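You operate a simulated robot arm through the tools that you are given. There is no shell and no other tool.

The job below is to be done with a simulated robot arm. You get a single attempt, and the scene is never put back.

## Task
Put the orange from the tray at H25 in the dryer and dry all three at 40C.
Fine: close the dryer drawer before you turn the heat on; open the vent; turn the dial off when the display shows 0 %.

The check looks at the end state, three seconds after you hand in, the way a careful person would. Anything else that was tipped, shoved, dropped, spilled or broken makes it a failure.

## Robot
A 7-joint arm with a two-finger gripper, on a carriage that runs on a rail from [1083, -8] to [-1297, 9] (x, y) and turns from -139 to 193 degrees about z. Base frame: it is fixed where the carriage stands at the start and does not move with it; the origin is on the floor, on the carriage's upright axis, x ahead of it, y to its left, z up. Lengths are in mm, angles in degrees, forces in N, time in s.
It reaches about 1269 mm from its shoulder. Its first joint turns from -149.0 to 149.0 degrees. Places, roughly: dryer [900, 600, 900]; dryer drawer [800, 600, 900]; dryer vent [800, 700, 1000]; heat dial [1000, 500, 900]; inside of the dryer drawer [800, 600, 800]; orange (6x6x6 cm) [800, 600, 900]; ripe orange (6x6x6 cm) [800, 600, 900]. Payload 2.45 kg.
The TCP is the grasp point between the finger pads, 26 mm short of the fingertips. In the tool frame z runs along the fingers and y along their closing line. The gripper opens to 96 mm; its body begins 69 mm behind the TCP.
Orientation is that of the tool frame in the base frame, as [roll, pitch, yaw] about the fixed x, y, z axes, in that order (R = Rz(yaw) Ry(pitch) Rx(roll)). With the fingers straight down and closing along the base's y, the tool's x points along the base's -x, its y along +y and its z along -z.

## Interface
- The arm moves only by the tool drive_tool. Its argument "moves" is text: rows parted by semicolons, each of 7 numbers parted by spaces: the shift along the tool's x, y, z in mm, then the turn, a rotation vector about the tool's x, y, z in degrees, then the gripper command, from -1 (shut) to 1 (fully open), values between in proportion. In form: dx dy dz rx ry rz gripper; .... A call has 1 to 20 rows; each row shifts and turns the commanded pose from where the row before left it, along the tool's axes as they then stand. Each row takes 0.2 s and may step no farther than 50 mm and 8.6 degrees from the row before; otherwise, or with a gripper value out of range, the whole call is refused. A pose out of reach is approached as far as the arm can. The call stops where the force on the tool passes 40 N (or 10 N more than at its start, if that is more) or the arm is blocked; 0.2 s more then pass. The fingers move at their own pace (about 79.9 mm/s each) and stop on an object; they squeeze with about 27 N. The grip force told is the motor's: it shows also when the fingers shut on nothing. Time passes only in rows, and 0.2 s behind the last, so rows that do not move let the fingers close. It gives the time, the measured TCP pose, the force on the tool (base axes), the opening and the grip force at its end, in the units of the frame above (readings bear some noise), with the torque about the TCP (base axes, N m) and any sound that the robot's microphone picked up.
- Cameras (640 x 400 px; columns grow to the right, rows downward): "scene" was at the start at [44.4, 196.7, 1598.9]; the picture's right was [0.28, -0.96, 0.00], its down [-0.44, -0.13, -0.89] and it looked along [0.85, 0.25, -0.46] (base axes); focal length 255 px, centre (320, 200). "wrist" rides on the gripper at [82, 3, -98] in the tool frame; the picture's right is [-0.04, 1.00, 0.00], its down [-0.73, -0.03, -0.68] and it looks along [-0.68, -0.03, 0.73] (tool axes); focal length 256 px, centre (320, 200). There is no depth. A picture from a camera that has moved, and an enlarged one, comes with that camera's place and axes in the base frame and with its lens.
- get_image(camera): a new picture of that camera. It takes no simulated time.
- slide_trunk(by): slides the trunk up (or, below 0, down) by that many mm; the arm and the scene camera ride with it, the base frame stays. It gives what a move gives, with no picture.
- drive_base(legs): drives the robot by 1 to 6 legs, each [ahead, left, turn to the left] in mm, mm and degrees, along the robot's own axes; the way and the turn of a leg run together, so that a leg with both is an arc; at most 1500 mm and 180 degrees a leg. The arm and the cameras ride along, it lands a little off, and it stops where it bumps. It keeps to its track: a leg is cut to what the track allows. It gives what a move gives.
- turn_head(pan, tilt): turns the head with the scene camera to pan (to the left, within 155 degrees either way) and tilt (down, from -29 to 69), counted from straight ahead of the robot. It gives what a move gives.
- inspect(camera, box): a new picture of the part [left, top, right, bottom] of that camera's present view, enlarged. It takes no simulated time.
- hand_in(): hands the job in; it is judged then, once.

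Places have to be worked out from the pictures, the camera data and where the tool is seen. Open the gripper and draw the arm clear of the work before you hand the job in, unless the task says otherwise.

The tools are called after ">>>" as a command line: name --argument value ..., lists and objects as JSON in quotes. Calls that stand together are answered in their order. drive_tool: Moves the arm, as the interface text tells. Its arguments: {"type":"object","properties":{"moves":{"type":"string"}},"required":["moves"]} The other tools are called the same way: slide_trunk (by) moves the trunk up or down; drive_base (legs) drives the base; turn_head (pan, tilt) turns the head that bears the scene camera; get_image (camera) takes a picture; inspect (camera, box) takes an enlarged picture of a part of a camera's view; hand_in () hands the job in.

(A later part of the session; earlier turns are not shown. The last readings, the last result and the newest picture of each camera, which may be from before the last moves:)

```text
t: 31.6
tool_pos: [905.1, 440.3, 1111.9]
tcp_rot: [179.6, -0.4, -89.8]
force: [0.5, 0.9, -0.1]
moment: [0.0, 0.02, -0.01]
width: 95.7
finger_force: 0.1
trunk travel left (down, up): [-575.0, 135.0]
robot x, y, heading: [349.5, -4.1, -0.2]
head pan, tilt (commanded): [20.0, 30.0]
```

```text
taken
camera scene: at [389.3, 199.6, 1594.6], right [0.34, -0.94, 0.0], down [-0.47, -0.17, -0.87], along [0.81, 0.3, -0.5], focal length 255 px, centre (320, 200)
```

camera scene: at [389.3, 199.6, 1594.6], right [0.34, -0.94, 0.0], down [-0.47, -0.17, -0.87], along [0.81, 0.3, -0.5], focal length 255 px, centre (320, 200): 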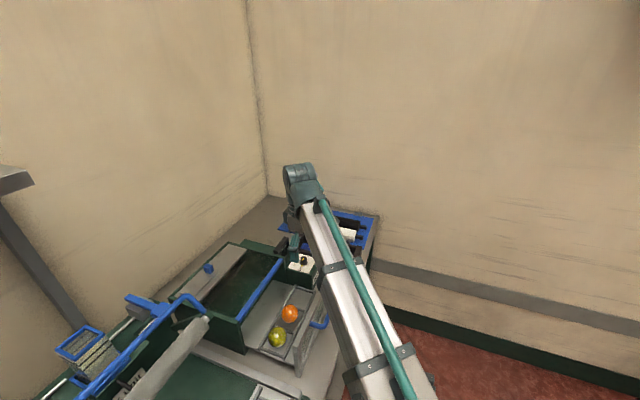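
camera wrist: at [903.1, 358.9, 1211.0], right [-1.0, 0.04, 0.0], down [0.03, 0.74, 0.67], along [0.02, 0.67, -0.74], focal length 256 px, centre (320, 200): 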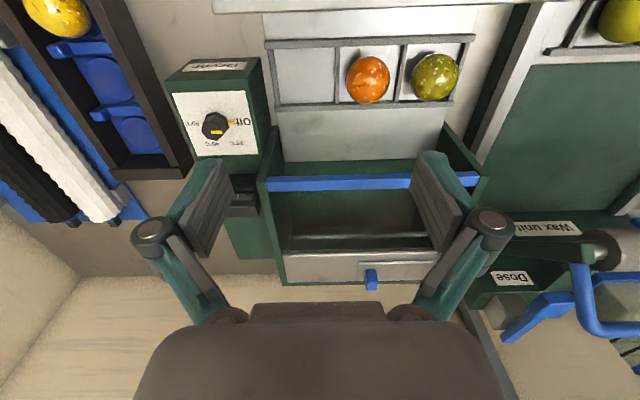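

>>> inspect --camera "wrist" --box '[250, 0, 490, 150]'

>>> inspect --camera "wrist" --box '[0, 0, 200, 180]'

>>> inspect --camera "scene" --box '[180, 220, 380, 380]'

```text
2.67 times, centred on (370, 75) of wrist
camera zoom: at [903.1, 358.9, 1211.0], right [-1.0, 0.04, 0.0], down [0.03, 0.74, 0.67], along [0.02, 0.67, -0.74], focal length 683 px, centre (187, 533)
```

zoom: 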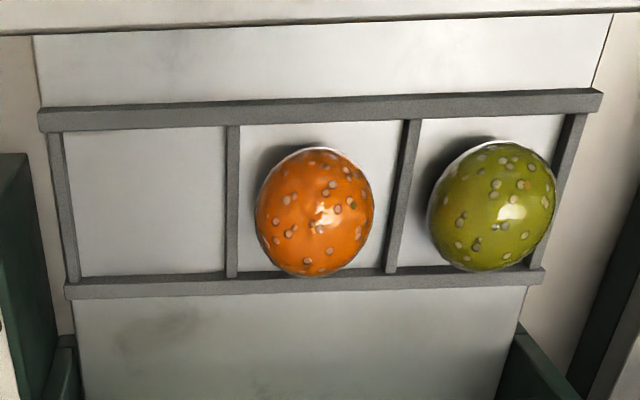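

```text
2.22 times, centred on (100, 90) of wrist
camera zoom: at [903.1, 358.9, 1211.0], right [-1.0, 0.04, 0.0], down [0.03, 0.74, 0.67], along [0.02, 0.67, -0.74], focal length 569 px, centre (809, 444)
```

zoom: 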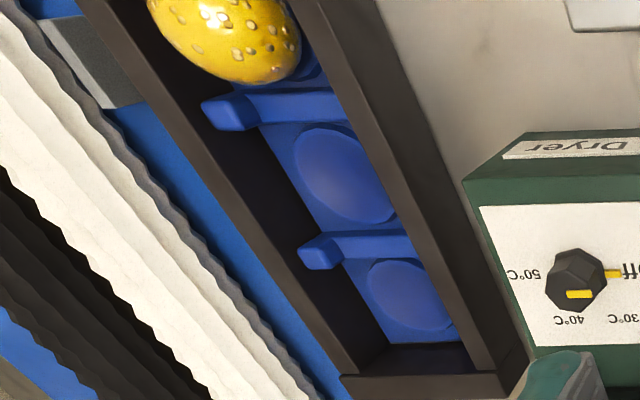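

```text
2.50 times, centred on (280, 300) of scene
camera zoom: at [389.3, 199.6, 1594.6], right [0.34, -0.94, 0.0], down [-0.47, -0.17, -0.87], along [0.81, 0.3, -0.5], focal length 636 px, centre (420, -50)
```

zoom: 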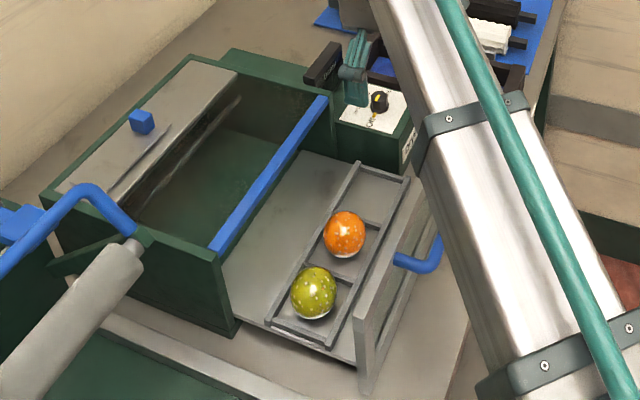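

The rack's free slot centre is about [926, 464], floor z ≈ 848, with fruits at 80 mm spacing beside it. Next I move over to the H25 tray and look at the orange from near.

>>> drive_tool --moves "15 -42 4 0 0 0 1; 15 -42 4 0 0 0 1; 15 -42 4 0 0 0 1; 15 -42 4 0 0 0 1; 15 -42 4 0 0 0 1; 15 -42 4 0 0 0 1; 15 -42 4 0 0 0 1; 0 0 0 0 0 0 1"

>>> get_image --camera "wrist"

>>> get_image --camera "scene"

```text
t: 33.5
tool_pos: [1196.5, 332.2, 1082.7]
tcp_rot: [179.8, -0.3, -89.8]
force: [0.0, 0.3, -0.5]
moment: [0.03, 0.01, 0.04]
width: 95.8
finger_force: 0.1
trunk travel left (down, up): [-575.0, 135.0]
robot x, y, heading: [347.6, -3.2, -0.1]
head pan, tilt (commanded): [20.0, 30.0]
```

```text
taken
camera wrist: at [1194.9, 251.6, 1181.3], right [-1.0, 0.04, 0.0], down [0.03, 0.74, 0.68], along [0.02, 0.67, -0.74], focal length 256 px, centre (320, 200)
```

wrist: 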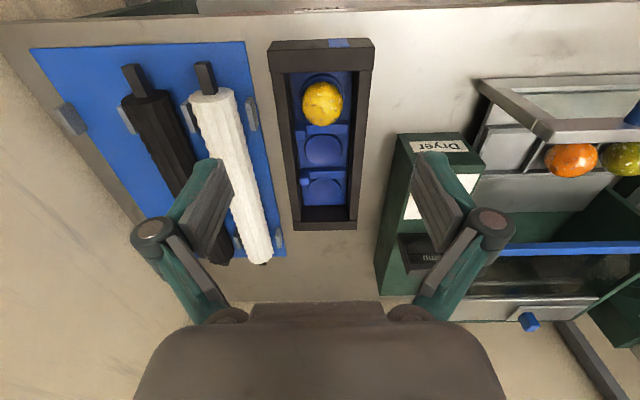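

```text
taken
camera scene: at [389.3, 199.4, 1594.6], right [0.34, -0.94, 0.0], down [-0.47, -0.17, -0.87], along [0.81, 0.3, -0.5], focal length 255 px, centre (320, 200)
```

scene: 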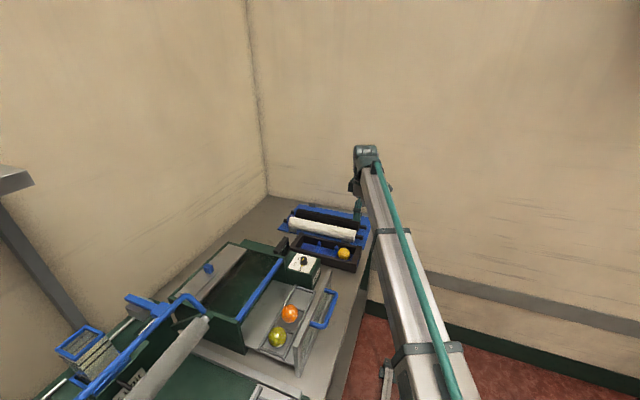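

>>> inspect --camera "wrist" --box '[240, 20, 400, 240]'

>>> inspect --camera "scene" --box '[270, 190, 390, 280]'

```text
1.82 times, centred on (320, 130) of wrist
camera zoom: at [1194.9, 251.6, 1181.3], right [-1.0, 0.04, 0.0], down [0.03, 0.74, 0.68], along [0.02, 0.67, -0.74], focal length 465 px, centre (320, 327)
```

zoom: 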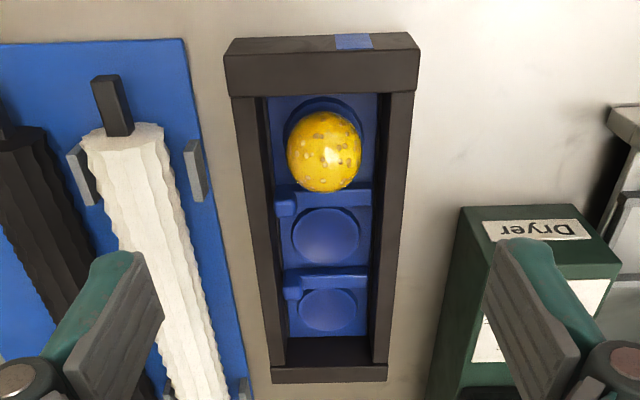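

```text
4.44 times, centred on (330, 235) of scene
camera zoom: at [389.3, 199.4, 1594.6], right [0.34, -0.94, 0.0], down [-0.47, -0.17, -0.87], along [0.81, 0.3, -0.5], focal length 1132 px, centre (276, 44)
```

zoom: 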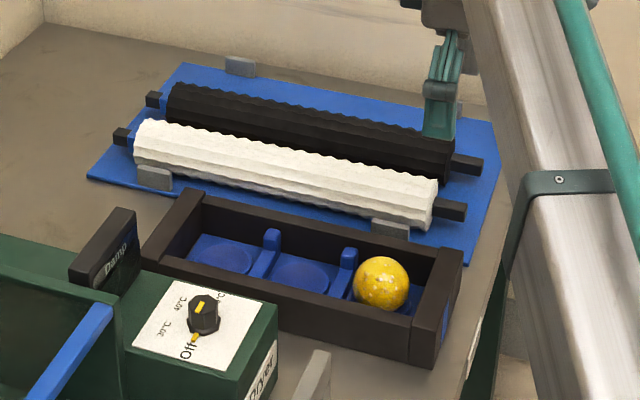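

The tray's compartment looks about 90 × 80 mm inside, with walls that may stand higher than the fruit's middle. I come lower in front of it to measure the wall height and the ribs more exactly.

>>> drive_tool --moves "10 0 25 0 0 0 0.5; 10 0 25 0 0 0 0.5; 10 0 25 0 0 0 0.5; 10 0 25 0 0 0 0.5; 0 0 0 0 0 0 0.5"

>>> get_image --camera "wrist"

>>> inspect --camera "wrist" --box '[230, 40, 410, 240]'

```text
t: 34.6
tool_pos: [1197.8, 292.0, 981.9]
tcp_rot: [179.7, -0.3, -89.8]
force: [-0.8, -0.2, 0.6]
moment: [-0.02, 0.03, -0.02]
width: 71.9
finger_force: 0.0
trunk travel left (down, up): [-575.0, 135.0]
robot x, y, heading: [348.6, -6.0, 0.2]
head pan, tilt (commanded): [20.0, 30.0]
```

```text
taken
camera wrist: at [1195.7, 212.3, 1081.1], right [-1.0, 0.04, 0.0], down [0.03, 0.74, 0.68], along [0.02, 0.67, -0.74], focal length 256 px, centre (320, 200)
```

wrist: 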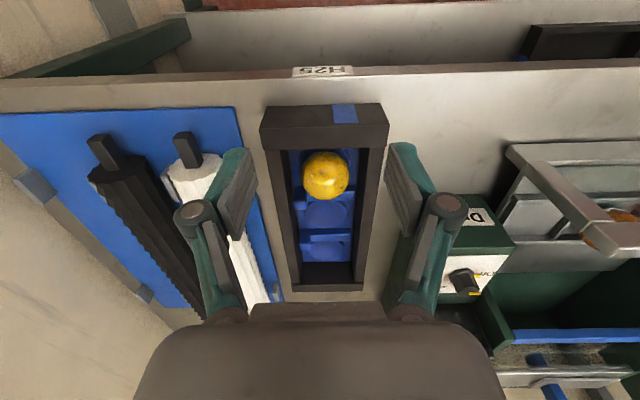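

```text
2.00 times, centred on (320, 140) of wrist
camera zoom: at [1195.7, 212.3, 1081.1], right [-1.0, 0.04, 0.0], down [0.03, 0.74, 0.68], along [0.02, 0.67, -0.74], focal length 512 px, centre (320, 320)
```

zoom: 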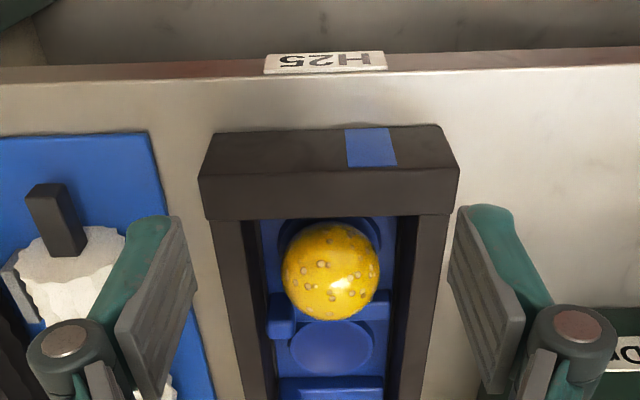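

Two views give the fruit centre at [1194, 380, 855] (about 54 mm thick), bench top 822, end block top 870, and the rib behind the fruit about z 842. I need the side wall height, so I zoom the scene camera hard on the tray.

>>> inspect --camera "scene" --box '[300, 220, 380, 280]'

>>> inspect --camera "wrist" --box '[260, 95, 390, 195]'

>>> inspect --camera "wrist" --box '[270, 190, 390, 300]'

```text
6.67 times, centred on (340, 250) of scene
camera zoom: at [389.4, 199.5, 1594.6], right [0.34, -0.94, 0.0], down [-0.47, -0.17, -0.87], along [0.81, 0.3, -0.5], focal length 1697 px, centre (187, -133)
```

zoom: 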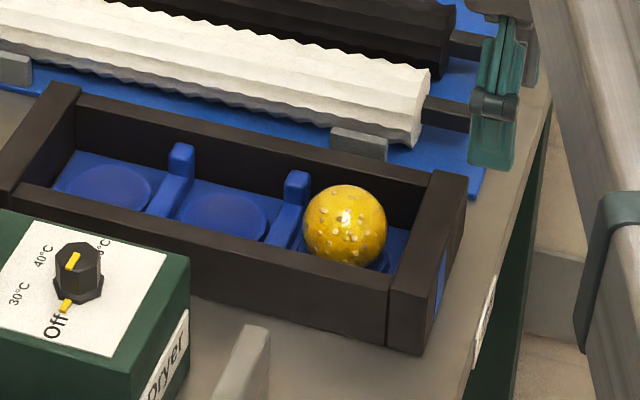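

```text
4.00 times, centred on (325, 145) of wrist
camera zoom: at [1195.7, 212.3, 1081.1], right [-1.0, 0.04, 0.0], down [0.03, 0.74, 0.68], along [0.02, 0.67, -0.74], focal length 1024 px, centre (300, 420)
```

zoom: 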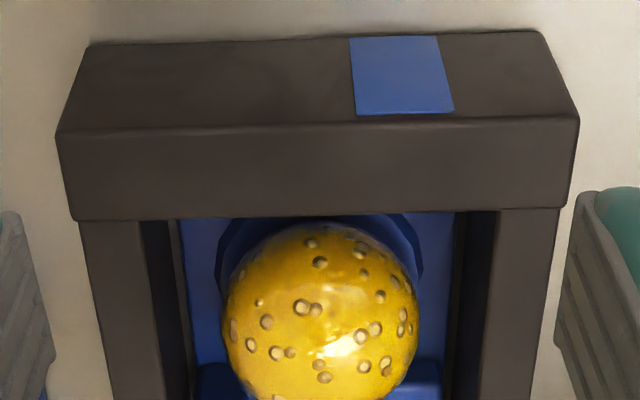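

```text
3.64 times, centred on (330, 245) of wrist
camera zoom: at [1195.7, 212.3, 1081.1], right [-1.0, 0.04, 0.0], down [0.03, 0.74, 0.68], along [0.02, 0.67, -0.74], focal length 931 px, centre (284, 36)
```

zoom: 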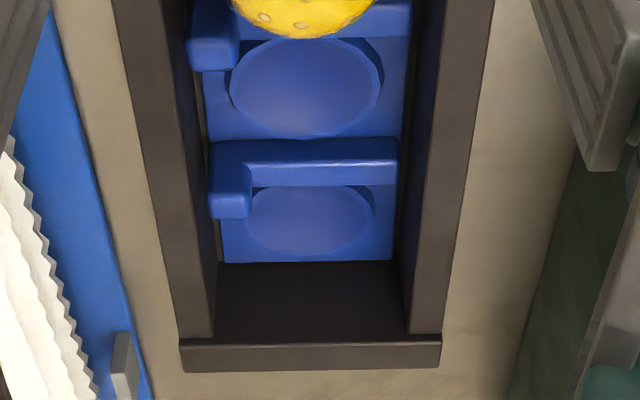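

The side walls stand only to about z 860, the inside half-width is about 44 mm, and a diagonal grasp (yaw −132°) with a 61 mm opening clears walls, end block and rib post by about 3 mm. I turn the hand 42° and hover above the fruit to check the alignment.

>>> drive_tool --moves "0 0 0 0 0 8.4 0.27; 0 0 0 0 0 8.4 0.27; 0 0 0 0 0 8.4 0.27; 0 0 0 0 0 8.4 0.27; 0 0 0 0 0 8.4 0.27; -31.5 30.7 0 0 0 0 0.27; -31.5 30.7 0 0 0 0 0.27; 0 0 20 0 0 0 0.27; 0 0 20 0 0 0 0.27; 0 0 0 0 0 0 0.27"

>>> get_image --camera "wrist"

>>> inspect --camera "scene" --box '[290, 190, 390, 270]'

```text
t: 36.9
tool_pos: [1195.4, 381.3, 942.4]
tcp_rot: [179.9, -0.4, -131.9]
force: [0.0, 0.4, 0.2]
moment: [0.0, 0.02, 0.0]
width: 60.6
finger_force: 0.0
trunk travel left (down, up): [-575.0, 135.0]
robot x, y, heading: [347.6, 1.2, -0.2]
head pan, tilt (commanded): [20.0, 30.0]
```

```text
taken
camera wrist: at [1140.3, 322.5, 1041.5], right [-0.72, 0.7, 0.0], down [0.51, 0.53, 0.67], along [0.47, 0.48, -0.74], focal length 256 px, centre (320, 200)
```

wrist: 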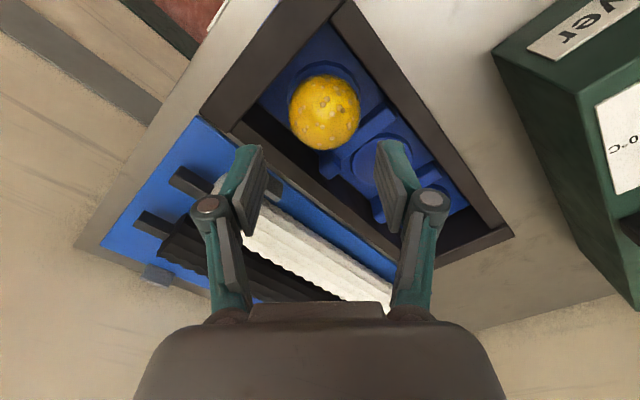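

```text
5.00 times, centred on (340, 230) of scene
camera zoom: at [389.4, 199.7, 1594.6], right [0.34, -0.94, 0.0], down [-0.47, -0.17, -0.87], along [0.81, 0.3, -0.5], focal length 1273 px, centre (220, 50)
```

zoom: 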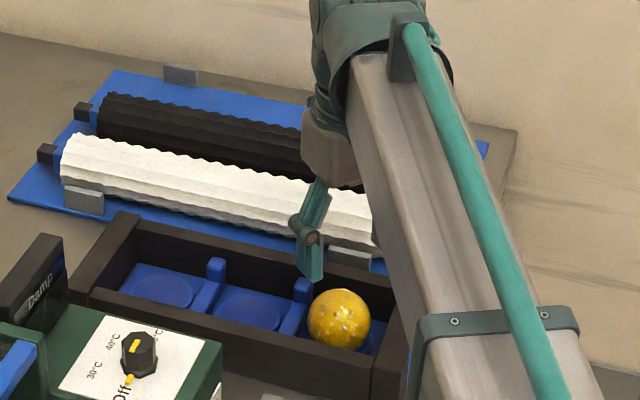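

>>> inspect --camera "wrist" --box '[230, 20, 430, 200]'

```text
2.22 times, centred on (330, 110) of wrist
camera zoom: at [1140.3, 322.5, 1041.5], right [-0.72, 0.7, 0.0], down [0.51, 0.53, 0.67], along [0.47, 0.48, -0.74], focal length 569 px, centre (298, 400)
```

zoom: 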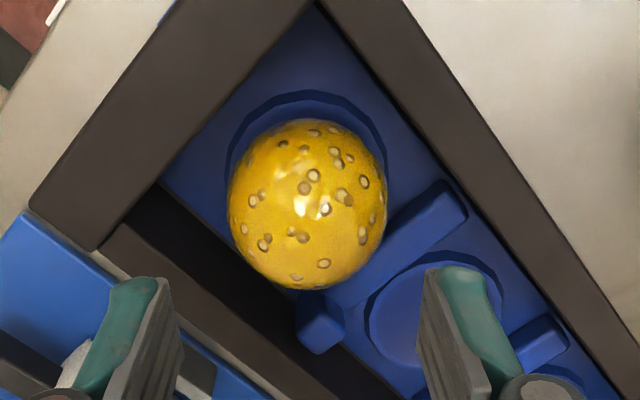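

The fruit sits 3 mm off the finger mid-plane along the tool's +y; otherwise the alignment is good, and the projected finger footprints clear the end block by about 3 mm and the side wall by 5 mm. I correct and go down most of the way, watching the force.

>>> drive_tool --moves "0 3 0 0 0 0 0.27; 0 0 15 0 0 0 0.27; 0 0 15 0 0 0 0.27; 0 0 15 0 0 0 0.27; 0 0 10 0 0 0 0.27; 0 0 0 0 0 0 0.27"

>>> get_image --camera "wrist"

>>> inspect --camera "wrist" --box '[220, 60, 420, 220]'

```text
t: 38.2
tool_pos: [1193.2, 382.5, 887.0]
tcp_rot: [180.0, -0.4, -131.8]
force: [-0.4, 0.2, 0.6]
moment: [0.01, 0.03, 0.04]
width: 61.0
finger_force: 0.1
trunk travel left (down, up): [-575.0, 135.0]
robot x, y, heading: [347.1, -1.5, -0.1]
head pan, tilt (commanded): [20.0, 30.0]
```

```text
taken
camera wrist: at [1137.1, 323.5, 986.3], right [-0.72, 0.7, 0.0], down [0.51, 0.53, 0.67], along [0.47, 0.48, -0.74], focal length 256 px, centre (320, 200)
```

wrist: 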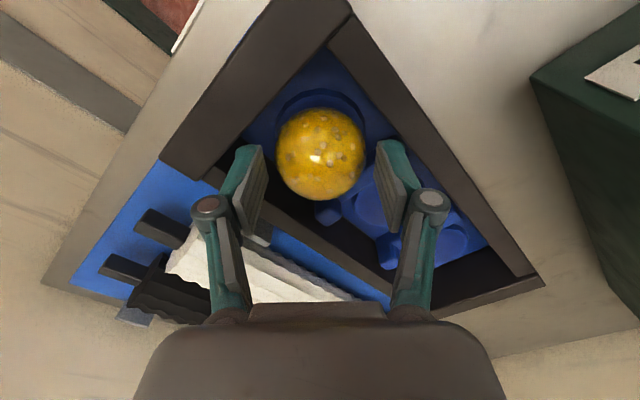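

```text
2.50 times, centred on (320, 140) of wrist
camera zoom: at [1137.1, 323.5, 986.3], right [-0.72, 0.7, 0.0], down [0.51, 0.53, 0.67], along [0.47, 0.48, -0.74], focal length 640 px, centre (320, 350)
```

zoom: 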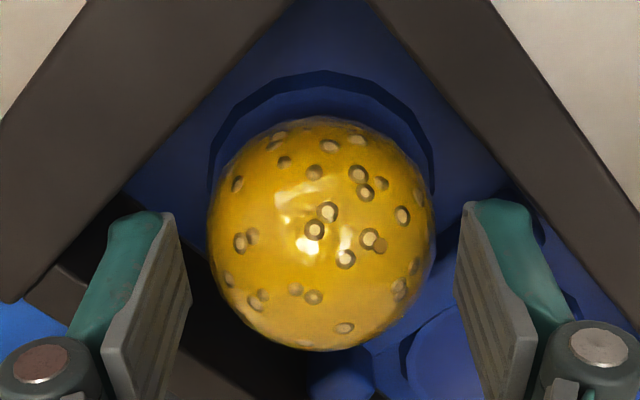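

No contact with tips at z 861, and the fruit is centred between the pads within 1 mm. I go 14 mm further down and shut the fingers on it.

>>> drive_tool --moves "0 0 5 0 0 0 0.27; 0 0 5 0 0 0 0.27; 0 0 4 0 0 0 0.27; 0 0 0 0 0 0 -1; 0 0 0 0 0 0 -1; 0 0 0 0 0 0 -1"

>>> inspect --camera "wrist" --box '[220, 60, 420, 220]'

```text
t: 39.6
tool_pos: [1194.1, 382.6, 873.7]
tcp_rot: [-180.0, -0.5, -131.7]
force: [0.2, 0.5, -0.3]
moment: [0.01, -0.02, 0.01]
width: 54.9
finger_force: 27.5
trunk travel left (down, up): [-575.0, 135.0]
robot x, y, heading: [349.1, -2.0, 0.1]
head pan, tilt (commanded): [20.0, 30.0]
```

```text
2.50 times, centred on (320, 140) of wrist
camera zoom: at [1137.4, 324.5, 972.2], right [-0.72, 0.7, 0.0], down [0.51, 0.53, 0.67], along [0.47, 0.48, -0.74], focal length 640 px, centre (320, 350)
```

zoom: 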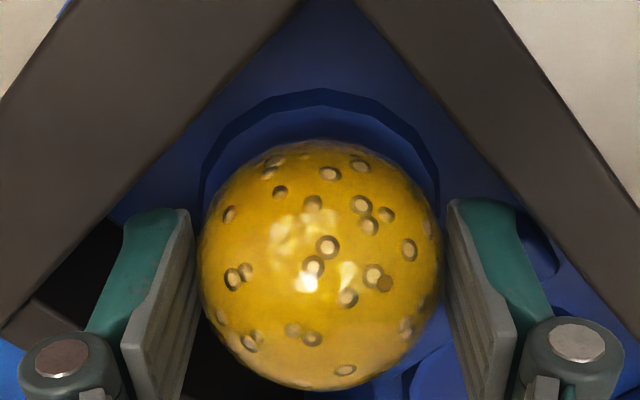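

The fingers stopped on the fruit at 54.9 mm. I lift it straight up.

>>> drive_tool --moves "0 0 -10 0 0 0 -1; 0 0 -15 0 0 0 -1; 0 0 -25 0 0 0 -1; 0 0 -30 0 0 0 -1; 0 0 -30 0 0 0 -1; 0 0 -30 0 0 0 -1; 0 0 0 0 0 0 -1"

>>> get_image --camera "wrist"

>>> inspect --camera "scene" --box '[180, 170, 400, 370]'

```text
t: 41.2
tool_pos: [1192.4, 385.6, 1012.7]
tcp_rot: [180.0, -0.4, -131.8]
force: [0.8, -0.9, -0.6]
moment: [0.01, -0.01, 0.02]
width: 0.0
finger_force: 27.0
trunk travel left (down, up): [-575.0, 135.0]
robot x, y, heading: [348.6, -1.8, -0.0]
head pan, tilt (commanded): [20.0, 30.0]
```

```text
taken
camera wrist: at [1136.0, 327.3, 1112.1], right [-0.72, 0.7, 0.0], down [0.51, 0.53, 0.67], along [0.47, 0.48, -0.74], focal length 256 px, centre (320, 200)
```

wrist: 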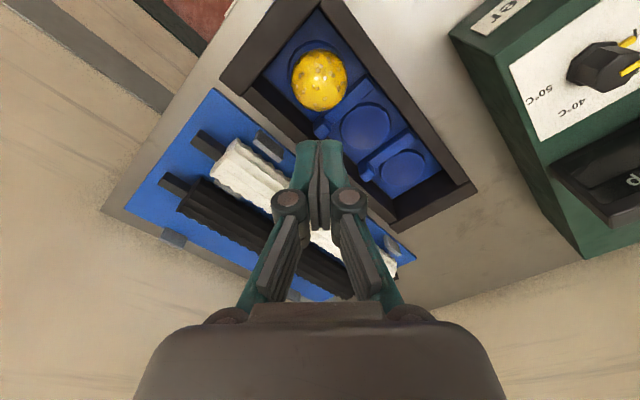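

```text
2.00 times, centred on (290, 270) of scene
camera zoom: at [389.3, 199.5, 1594.6], right [0.34, -0.94, 0.0], down [-0.47, -0.17, -0.87], along [0.81, 0.3, -0.5], focal length 509 px, centre (380, 60)
```

zoom: 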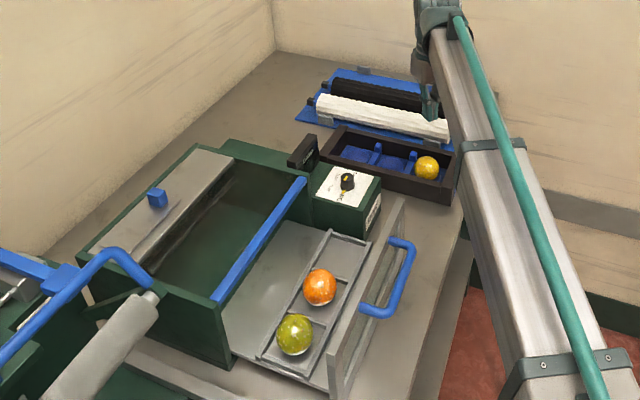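

The fruit slipped out as I lifted: it is wet, and was held only near the fingertips; it is back in its cup, undisturbed. I look closely at the cup and rib to see how much lower I can grip.

>>> inspect --camera "wrist" --box '[250, 10, 450, 170]'

>>> inspect --camera "scene" --box '[320, 230, 380, 275]'

```text
2.50 times, centred on (350, 90) of wrist
camera zoom: at [1136.0, 327.3, 1112.1], right [-0.72, 0.7, 0.0], down [0.51, 0.53, 0.67], along [0.47, 0.48, -0.74], focal length 640 px, centre (245, 475)
```

zoom: 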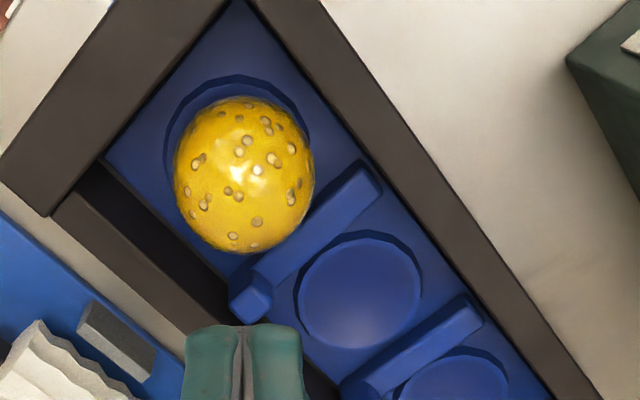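

```text
8.89 times, centred on (350, 252) of scene
camera zoom: at [389.3, 199.5, 1594.6], right [0.34, -0.94, 0.0], down [-0.47, -0.17, -0.87], along [0.81, 0.3, -0.5], focal length 2263 px, centre (53, -267)
```

zoom: 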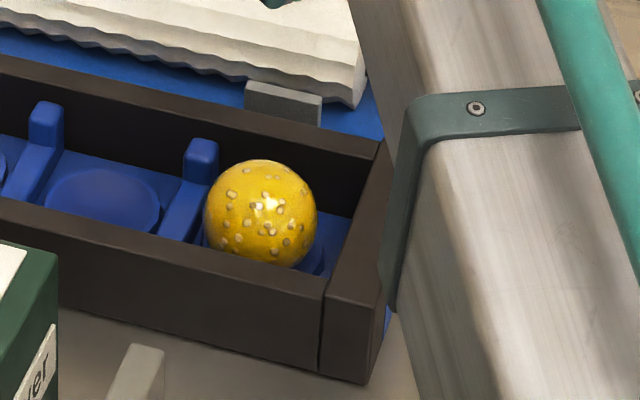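

>>> inspect --camera "wrist" --box '[260, 20, 340, 110]'

>>> inspect --camera "wrist" --box '[320, 20, 420, 110]'

```text
4.44 times, centred on (300, 65) of wrist
camera zoom: at [1136.0, 327.3, 1112.1], right [-0.72, 0.7, 0.0], down [0.51, 0.53, 0.67], along [0.47, 0.48, -0.74], focal length 1138 px, centre (409, 800)
```

zoom: 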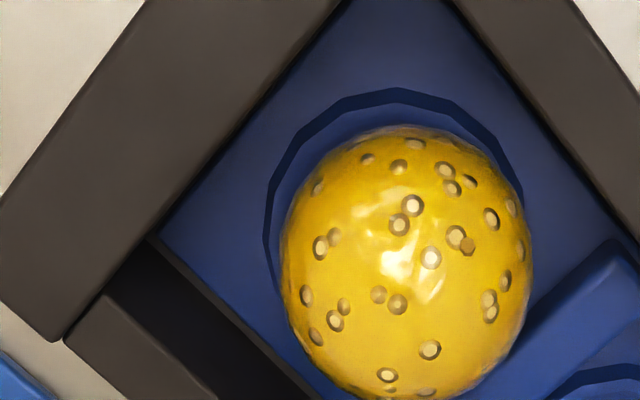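

```text
4.44 times, centred on (370, 65) of wrist
camera zoom: at [1136.0, 327.3, 1112.1], right [-0.72, 0.7, 0.0], down [0.51, 0.53, 0.67], along [0.47, 0.48, -0.74], focal length 1138 px, centre (98, 800)
```

zoom: 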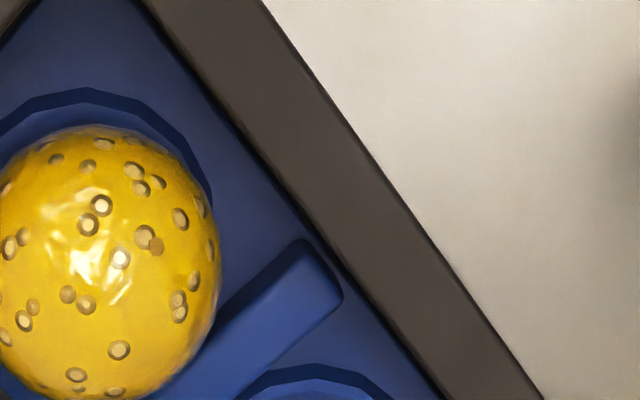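

The fruit lies nearer the −x wall and right against the low rib (top about z 842), and my grip was only about 4 mm from the pad ends. I open to 61 mm, turn 3° more for equal clearances, and hover low again to check before going about 4 mm deeper than last time.

>>> drive_tool --moves "0 0 0 0 0 3 0.27; 0 0 30 0 0 0 0.27; 0 0 30 0 0 0 0.27; 0 0 30 0 0 0 0.27; 0 0 30 0 0 0 0.27; 0 0 0 0 0 0 0.27"

>>> inspect --camera "wrist" --box '[220, 60, 420, 220]'

```text
t: 42.6
tool_pos: [1192.6, 383.8, 892.8]
tcp_rot: [179.9, -0.4, -134.8]
force: [-1.1, 0.4, -0.6]
moment: [0.01, 0.01, -0.06]
width: 60.5
finger_force: 0.1
trunk travel left (down, up): [-575.0, 135.0]
robot x, y, heading: [346.1, -2.7, -0.2]
head pan, tilt (commanded): [20.0, 30.0]
```

```text
2.50 times, centred on (320, 140) of wrist
camera zoom: at [1133.6, 328.3, 991.0], right [-0.68, 0.73, 0.0], down [0.54, 0.5, 0.67], along [0.49, 0.46, -0.74], focal length 640 px, centre (320, 350)
```

zoom: 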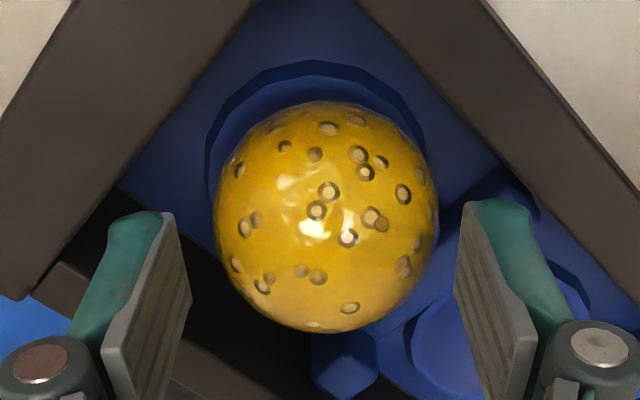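

Good alignment, within 2 mm; I shift 1.5 mm in tool y and go down to TCP z ≈ 869.5, watching for contact, before shutting.

>>> drive_tool --moves "0 1.5 0 0 0 0 0.27; 0 0 6 0 0 0 0.27; 0 0 6 0 0 0 0.27; 0 0 6 0 0 0 0.27; 0 0 5 0 0 0 0.27; 0 0 0 0 0 0 0.27"

>>> inspect --camera "wrist" --box '[220, 60, 420, 220]'

```text
t: 44.0
tool_pos: [1192.2, 384.8, 871.0]
tcp_rot: [179.9, -0.4, -134.8]
force: [-0.1, -0.7, 0.1]
moment: [0.02, 0.0, -0.02]
width: 60.8
finger_force: 0.0
trunk travel left (down, up): [-575.0, 135.0]
robot x, y, heading: [350.5, -4.0, 0.1]
head pan, tilt (commanded): [20.0, 30.0]
```

```text
2.50 times, centred on (320, 140) of wrist
camera zoom: at [1132.9, 329.1, 969.5], right [-0.68, 0.73, 0.0], down [0.54, 0.5, 0.67], along [0.49, 0.46, -0.74], focal length 640 px, centre (320, 350)
```

zoom: 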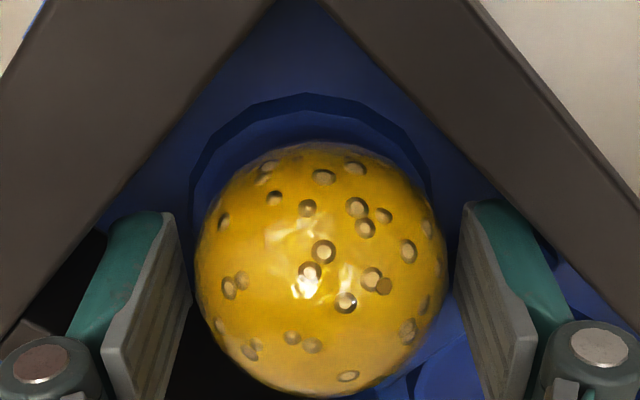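

No contact yet at tip z ≈ 845. I feel downwards 2 mm at a time for the rib.

>>> drive_tool --moves "0 0 2 0 0 0 0.27; 0 0 0 0 0 0 0.27"

>>> drive_tool --moves "0 0 1.5 0 0 0 0.27; 0 0 0 0 0 0 0.27"

```text
t: 44.6
tool_pos: [1193.0, 384.7, 869.6]
tcp_rot: [-180.0, -0.5, -134.8]
force: [0.0, -0.4, 0.1]
moment: [0.0, -0.04, 0.01]
width: 60.7
finger_force: 0.1
trunk travel left (down, up): [-575.0, 135.0]
robot x, y, heading: [349.6, -2.5, -0.2]
head pan, tilt (commanded): [20.0, 30.0]
```

```text
t: 45.2
tool_pos: [1192.3, 384.9, 868.4]
tcp_rot: [-180.0, -0.4, -134.8]
force: [0.3, 0.0, -0.1]
moment: [-0.04, 0.01, -0.01]
width: 60.6
finger_force: 0.1
trunk travel left (down, up): [-575.0, 135.0]
robot x, y, heading: [345.7, -0.2, 0.1]
head pan, tilt (commanded): [20.0, 30.0]
```

>>> drive_tool --moves "0 0 1.5 0 0 0 0.27; 0 0 0 0 0 0 0.27"

>>> drive_tool --moves "0 0 1.5 0 0 0 0.27; 0 0 0 0 0 0 0.27"

>>> drive_tool --moves "0 0 1.5 0 0 0 0.27; 0 0 0 0 0 0 0.27"

```text
t: 45.9
tool_pos: [1193.2, 385.6, 865.5]
tcp_rot: [180.0, -0.4, -134.8]
force: [-0.6, 0.3, -0.3]
moment: [-0.01, 0.0, 0.0]
width: 61.0
finger_force: 0.1
trunk travel left (down, up): [-575.0, 135.0]
robot x, y, heading: [347.2, 0.3, -0.0]
head pan, tilt (commanded): [20.0, 30.0]
```

```text
t: 46.5
tool_pos: [1192.4, 384.2, 865.5]
tcp_rot: [180.0, -0.4, -134.8]
force: [0.5, 0.0, 3.8]
moment: [0.08, 0.09, 0.02]
width: 61.6
finger_force: 0.5
trunk travel left (down, up): [-575.0, 135.0]
robot x, y, heading: [347.1, -1.9, -0.1]
head pan, tilt (commanded): [20.0, 30.0]
```

```text
t: 47.0
tool_pos: [1191.0, 385.1, 863.6]
tcp_rot: [179.9, -0.2, -134.9]
force: [2.0, 1.7, 10.4]
moment: [0.38, 0.29, -0.08]
width: 63.9
finger_force: 1.8
trunk travel left (down, up): [-575.0, 135.0]
robot x, y, heading: [348.0, -2.4, -0.1]
head pan, tilt (commanded): [20.0, 30.0]
```

The finger touched the rib at TCP z ≈ 865; I back up 2.5 mm, then shut the fingers gently on the fruit.

>>> drive_tool --moves "0 0 -2.5 0 0 0 0.27; 0 0 0 0 0 0 0.27; 0 0 0 0 0 0 0.0; 0 0 0 0 0 0 -1; 0 0 0 0 0 0 -1; 0 0 0 0 0 0 -1"

>>> inspect --camera "wrist" --box '[220, 60, 420, 220]'

```text
t: 48.5
tool_pos: [1191.5, 383.3, 865.3]
tcp_rot: [180.0, -0.3, -134.9]
force: [-2.4, 1.2, 7.6]
moment: [0.26, 0.2, -0.01]
width: 54.4
finger_force: 27.2
trunk travel left (down, up): [-575.0, 135.0]
robot x, y, heading: [346.3, -3.0, 0.0]
head pan, tilt (commanded): [20.0, 30.0]
```

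```text
2.50 times, centred on (320, 140) of wrist
camera zoom: at [1132.1, 328.7, 964.6], right [-0.68, 0.73, 0.0], down [0.54, 0.5, 0.67], along [0.49, 0.46, -0.74], focal length 640 px, centre (320, 350)
```

zoom: 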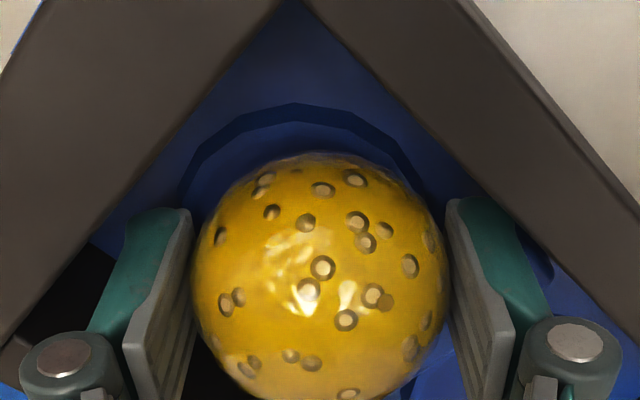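

The grip holds at 54.4 mm. I lift slowly by 12 mm and check the width.

>>> drive_tool --moves "0 0 -2 0 0 0 -1; 0 0 -2 0 0 0 -1; 0 0 -3 0 0 0 -1; 0 0 -3 0 0 0 -1; 0 0 -3 0 0 0 -1"

>>> inspect --camera "wrist" --box '[220, 60, 420, 220]'

```text
t: 49.6
tool_pos: [1193.1, 386.1, 878.5]
tcp_rot: [180.0, -0.4, -134.8]
force: [-0.4, -0.3, 0.4]
moment: [0.02, -0.03, -0.03]
width: 54.2
finger_force: 26.7
trunk travel left (down, up): [-575.0, 135.0]
robot x, y, heading: [344.9, -3.7, 0.1]
head pan, tilt (commanded): [20.0, 30.0]
```

```text
2.50 times, centred on (320, 140) of wrist
camera zoom: at [1133.0, 329.3, 977.0], right [-0.68, 0.73, 0.0], down [0.54, 0.5, 0.67], along [0.49, 0.46, -0.74], focal length 640 px, centre (320, 350)
```

zoom: 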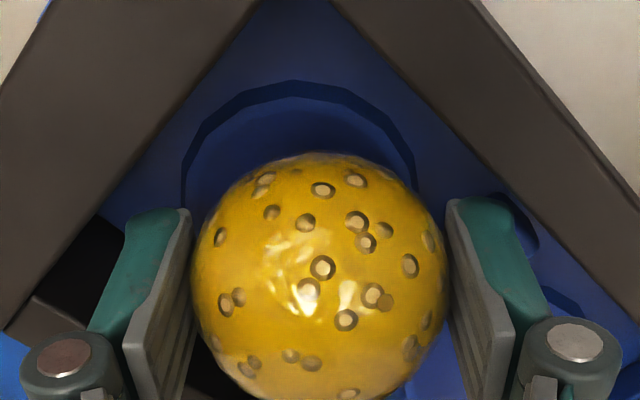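

The fruit stays put between the pads. I continue lifting slowly to about z 1020.

>>> drive_tool --moves "0 0 -6 0 0 0 -1; 0 0 -8 0 0 0 -1; 0 0 -10 0 0 0 -1; 0 0 -10 0 0 0 -1; 0 0 -10 0 0 0 -1; 0 0 -12 0 0 0 -1; 0 0 -12 0 0 0 -1; 0 0 -12 0 0 0 -1; 0 0 -12 0 0 0 -1; 0 0 -12 0 0 0 -1; 0 0 -12 0 0 0 -1; 0 0 -10 0 0 0 -1; 0 0 -8 0 0 0 -1; 0 0 -6 0 0 0 -1"

>>> get_image --camera "wrist"

```text
t: 52.6
tool_pos: [1193.2, 385.3, 1019.1]
tcp_rot: [-179.9, -0.4, -134.8]
force: [-1.3, 0.0, -1.3]
moment: [0.01, -0.01, 0.01]
width: 54.4
finger_force: 27.3
trunk travel left (down, up): [-575.0, 135.0]
robot x, y, heading: [352.6, -1.5, -0.2]
head pan, tilt (commanded): [20.0, 30.0]
```

```text
taken
camera wrist: at [1134.1, 330.0, 1117.6], right [-0.68, 0.73, 0.0], down [0.54, 0.5, 0.67], along [0.49, 0.46, -0.74], focal length 256 px, centre (320, 200)
```

wrist: 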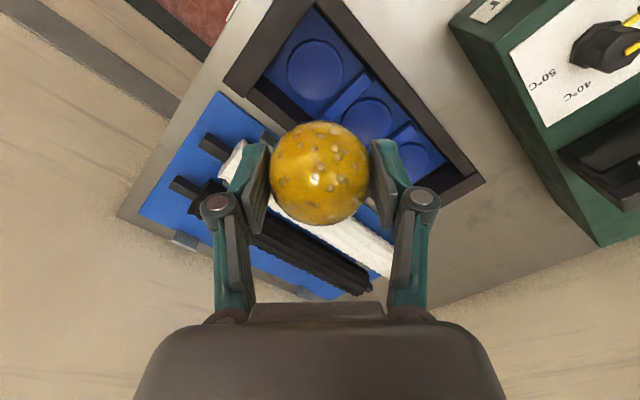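

The fruit is held firmly. I carry it level to above the free slot at about [926, 466].

>>> drive_tool --moves "5 10 0 0 0 0 -1; 8 15 0 0 0 0 -1; 11 20.5 0 0 0 0 -1; 11 20.5 0 0 0 0 -1; 11 20.5 0 0 0 0 -1; 11 20.5 0 0 0 0 -1; 11 20.5 0 0 0 0 -1; 11 20.5 0 0 0 0 -1; 11 20.5 0 0 0 0 -1; 11 20.5 0 0 0 0 -1; 11 20.5 0 0 0 0 -1; 9 16.5 0 0 0 0 -1; 6 11 0 0 0 0 -1; 4.6 9 0 0 0 0 -1; 0 0 0 0 0 0 -1"

>>> get_image --camera "wrist"

>>> inspect --camera "scene" --box '[180, 200, 380, 360]'

```text
t: 55.9
tool_pos: [925.3, 465.1, 1018.3]
tcp_rot: [-179.9, -0.4, -134.9]
force: [-0.4, 0.0, -1.2]
moment: [0.02, -0.01, 0.06]
width: 54.2
finger_force: 26.8
trunk travel left (down, up): [-575.0, 135.0]
robot x, y, heading: [347.1, -4.8, 0.3]
head pan, tilt (commanded): [20.0, 30.0]
```

```text
taken
camera wrist: at [866.2, 410.0, 1117.5], right [-0.68, 0.73, 0.0], down [0.54, 0.5, 0.67], along [0.49, 0.46, -0.74], focal length 256 px, centre (320, 200)
```

wrist: 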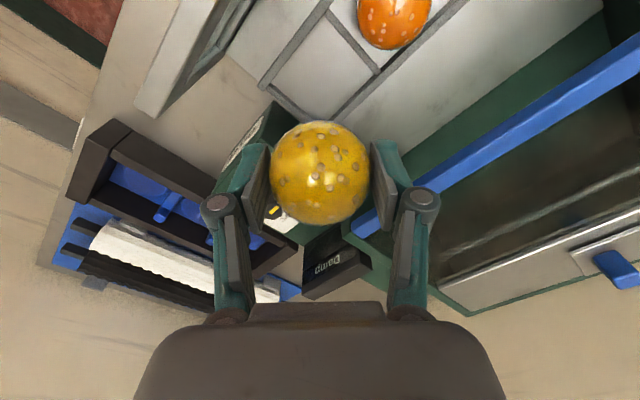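

```text
2.50 times, centred on (280, 280) of scene
camera zoom: at [389.4, 199.7, 1594.6], right [0.34, -0.94, 0.0], down [-0.47, -0.17, -0.87], along [0.81, 0.3, -0.5], focal length 636 px, centre (420, 0)
```

zoom: 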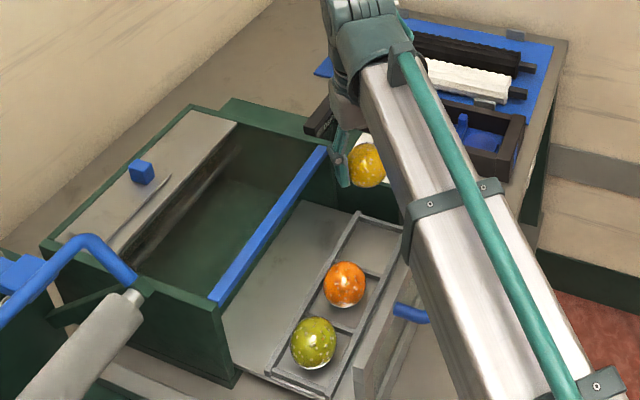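

>>> inspect --camera "wrist" --box '[230, 0, 450, 150]'

```text
2.67 times, centred on (340, 75) of wrist
camera zoom: at [866.2, 410.0, 1117.5], right [-0.68, 0.73, 0.0], down [0.54, 0.5, 0.67], along [0.49, 0.46, -0.74], focal length 683 px, centre (267, 533)
```

zoom: 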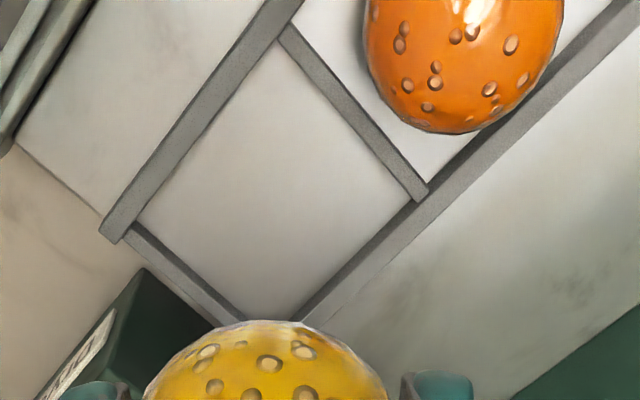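

The free cell spans about x 890–966, y 436–504 on the drawer floor; its centre is [928, 470]. I shift there and lower the fruit slowly to just above the floor.

>>> drive_tool --moves "-5.7 1.4 0 0 0 0 -1; 0 0 8 0 0 0 -1; 0 0 12 0 0 0 -1; 0 0 12 0 0 0 -1; 0 0 12 0 0 0 -1; 0 0 12 0 0 0 -1; 0 0 12 0 0 0 -1; 0 0 12 0 0 0 -1; 0 0 12 0 0 0 -1; 0 0 10 0 0 0 -1; 0 0 8 0 0 0 -1; 0 0 6 0 0 0 -1; 0 0 0 0 0 0 -1"

>>> get_image --camera "wrist"

>>> inspect --camera "scene" --box '[200, 210, 380, 350]'

```text
t: 58.6
tool_pos: [929.2, 471.1, 902.1]
tcp_rot: [-180.0, -0.3, -134.8]
force: [0.3, -0.5, -0.7]
moment: [0.01, 0.02, 0.04]
width: 54.2
finger_force: 27.0
trunk travel left (down, up): [-575.0, 135.0]
robot x, y, heading: [347.6, -1.3, 0.4]
head pan, tilt (commanded): [20.0, 30.0]
```

```text
taken
camera wrist: at [868.4, 415.5, 1001.1], right [-0.68, 0.73, 0.0], down [0.54, 0.5, 0.67], along [0.49, 0.46, -0.74], focal length 256 px, centre (320, 200)
```

wrist: 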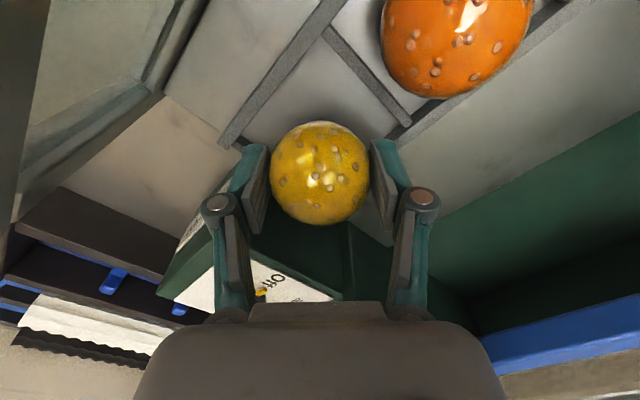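

```text
2.86 times, centred on (290, 280) of scene
camera zoom: at [389.4, 199.7, 1594.6], right [0.34, -0.94, 0.0], down [-0.47, -0.17, -0.87], along [0.81, 0.3, -0.5], focal length 727 px, centre (406, -29)
```

zoom: 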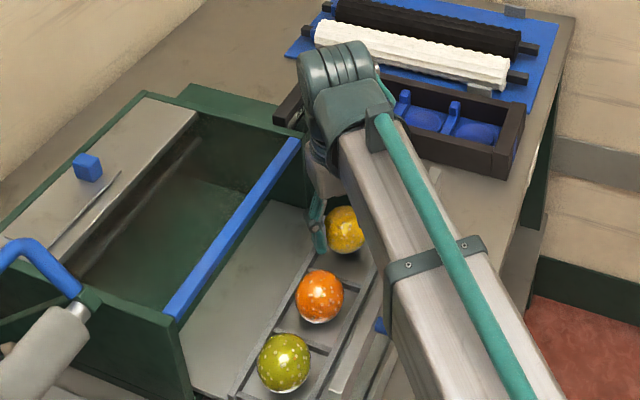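

The fruit hangs right over the cell's middle. I lower in small steps until it touches the floor.

>>> drive_tool --moves "0 0 3 0 0 0 -1; 0 0 3 0 0 0 -1; 0 0 2 0 0 0 -1; 0 0 0 0 0 0 -1"

>>> drive_tool --moves "0 0 2 0 0 0 -1; 0 0 0 0 0 0 -1"

>>> drive_tool --moves "0 0 2 0 0 0 -1; 0 0 0 0 0 0 -1"

```text
t: 59.6
tool_pos: [928.1, 468.9, 894.8]
tcp_rot: [180.0, -0.3, -134.8]
force: [0.4, -0.4, 0.3]
moment: [0.01, -0.02, -0.02]
width: 53.8
finger_force: 27.3
trunk travel left (down, up): [-575.0, 135.0]
robot x, y, heading: [345.0, -0.9, 0.1]
head pan, tilt (commanded): [20.0, 30.0]
```

```text
t: 60.2
tool_pos: [927.1, 468.9, 893.2]
tcp_rot: [179.9, -0.4, -134.9]
force: [0.8, 0.6, -0.9]
moment: [0.0, 0.0, 0.0]
width: 54.3
finger_force: 27.2
trunk travel left (down, up): [-575.0, 135.0]
robot x, y, heading: [348.2, -0.9, -0.0]
head pan, tilt (commanded): [20.0, 30.0]
```

```text
t: 60.9
tool_pos: [928.2, 469.9, 891.2]
tcp_rot: [-179.9, -0.4, -134.8]
force: [-0.2, -0.1, -0.6]
moment: [-0.03, -0.01, -0.01]
width: 54.2
finger_force: 26.8
trunk travel left (down, up): [-575.0, 135.0]
robot x, y, heading: [349.3, -4.7, 0.1]
head pan, tilt (commanded): [20.0, 30.0]
```

No contact yet at TCP z 891; I keep stepping down.

>>> drive_tool --moves "0 0 1.5 0 0 0 -1; 0 0 0 0 0 0 -1"

>>> drive_tool --moves "0 0 1.5 0 0 0 -1; 0 0 0 0 0 0 -1"

>>> drive_tool --moves "0 0 1.5 0 0 0 -1; 0 0 0 0 0 0 -1"

>>> get_image --camera "wrist"

```text
t: 61.5
tool_pos: [928.0, 470.6, 889.0]
tcp_rot: [180.0, -0.5, -134.8]
force: [0.2, -0.1, -0.8]
moment: [-0.03, -0.03, -0.01]
width: 54.2
finger_force: 26.9
trunk travel left (down, up): [-575.0, 135.0]
robot x, y, heading: [348.3, -3.2, 0.1]
head pan, tilt (commanded): [20.0, 30.0]
```

```text
t: 62.0
tool_pos: [928.0, 470.7, 888.2]
tcp_rot: [179.9, -0.4, -134.8]
force: [0.5, 0.1, -1.8]
moment: [0.0, -0.03, 0.0]
width: 54.1
finger_force: 26.2
trunk travel left (down, up): [-575.0, 135.0]
robot x, y, heading: [347.9, -2.9, -0.0]
head pan, tilt (commanded): [20.0, 30.0]
```

```text
t: 62.6
tool_pos: [927.9, 469.3, 887.6]
tcp_rot: [180.0, -0.4, -134.8]
force: [0.9, 0.6, 9.0]
moment: [0.09, 0.07, 0.0]
width: 54.1
finger_force: 26.5
trunk travel left (down, up): [-575.0, 135.0]
robot x, y, heading: [349.2, -0.9, -0.3]
head pan, tilt (commanded): [20.0, 30.0]
```

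```text
taken
camera wrist: at [868.7, 414.4, 985.7], right [-0.68, 0.73, 0.0], down [0.54, 0.5, 0.67], along [0.5, 0.46, -0.74], focal length 256 px, centre (320, 200)
```

wrist: 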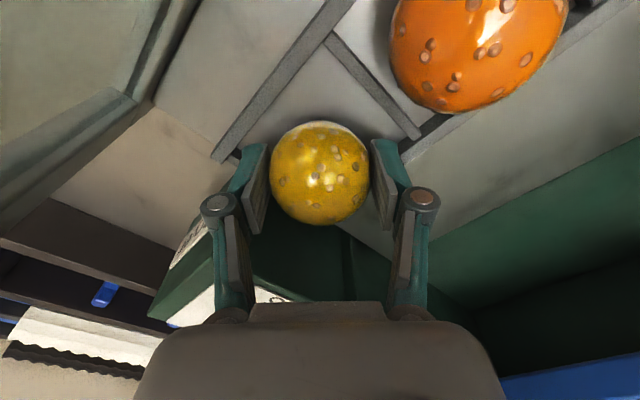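

The fruit rests on the floor (9 N up). I ease up 1 mm and open the fingers to about 68 mm, then lift.

>>> drive_tool --moves "0 0 -1 0 0 0 -1; 0 0 0 0 0 0 0.2; 0 0 0 0 0 0 0.3; 0 0 0 0 0 0 0.42; 0 0 0 0 0 0 0.42"

>>> get_image --camera "wrist"

```text
t: 63.9
tool_pos: [929.2, 469.7, 887.2]
tcp_rot: [180.0, -0.4, -134.8]
force: [0.3, -0.3, -0.1]
moment: [-0.01, -0.01, 0.01]
width: 68.2
finger_force: 0.0
trunk travel left (down, up): [-575.0, 135.0]
robot x, y, heading: [350.5, -0.2, 0.1]
head pan, tilt (commanded): [20.0, 30.0]
```

```text
taken
camera wrist: at [869.0, 414.5, 986.0], right [-0.68, 0.73, 0.0], down [0.54, 0.5, 0.67], along [0.49, 0.46, -0.74], focal length 256 px, centre (320, 200)
```

wrist: 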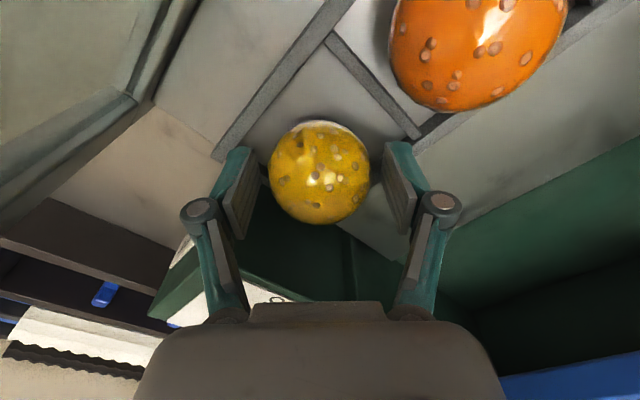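

The fruit is free and stays in its cell. I lift the hand straight up and look.

>>> drive_tool --moves "0 0 -10 0 0 0 0.42; 0 0 -20 0 0 0 0.42; 0 0 -25 0 0 0 0.42; 0 0 -25 0 0 0 0.42; 0 0 -25 0 0 0 0.42; 0 0 -25 0 0 0 0.42; 0 0 0 0 0 0 0.42"

>>> get_image --camera "wrist"

>>> inspect --camera "scene" --box '[180, 200, 380, 360]'

```text
t: 65.5
tool_pos: [928.3, 469.1, 1018.6]
tcp_rot: [180.0, -0.4, -134.8]
force: [-0.6, -0.1, -0.7]
moment: [-0.01, 0.03, 0.02]
width: 68.2
finger_force: 0.0
trunk travel left (down, up): [-575.0, 135.0]
robot x, y, heading: [347.7, -1.1, 0.0]
head pan, tilt (commanded): [20.0, 30.0]
```

```text
taken
camera wrist: at [869.2, 413.7, 1117.2], right [-0.68, 0.73, 0.0], down [0.54, 0.5, 0.67], along [0.49, 0.46, -0.74], focal length 256 px, centre (320, 200)
```

wrist: 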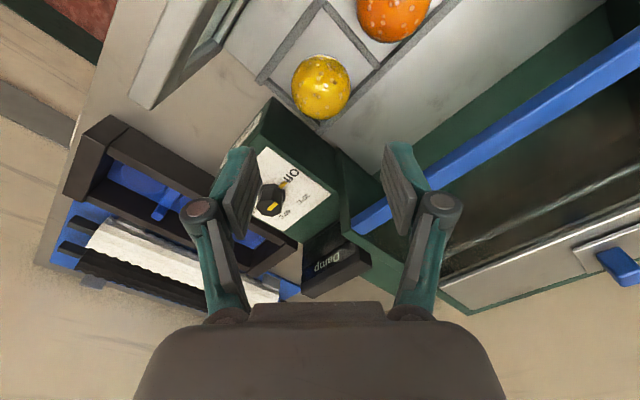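

```text
2.50 times, centred on (280, 280) of scene
camera zoom: at [389.3, 199.5, 1594.6], right [0.34, -0.94, 0.0], down [-0.47, -0.17, -0.87], along [0.81, 0.3, -0.5], focal length 636 px, centre (420, 0)
```

zoom: 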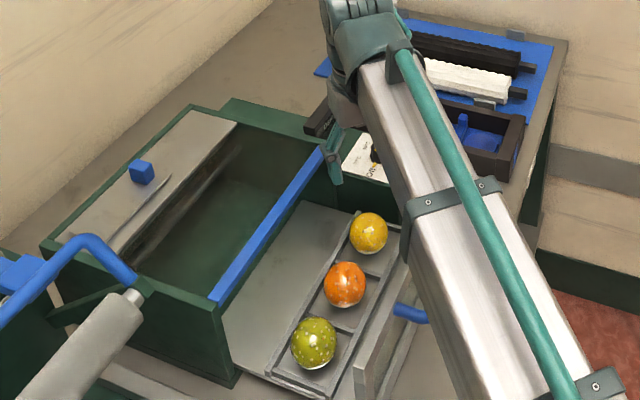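

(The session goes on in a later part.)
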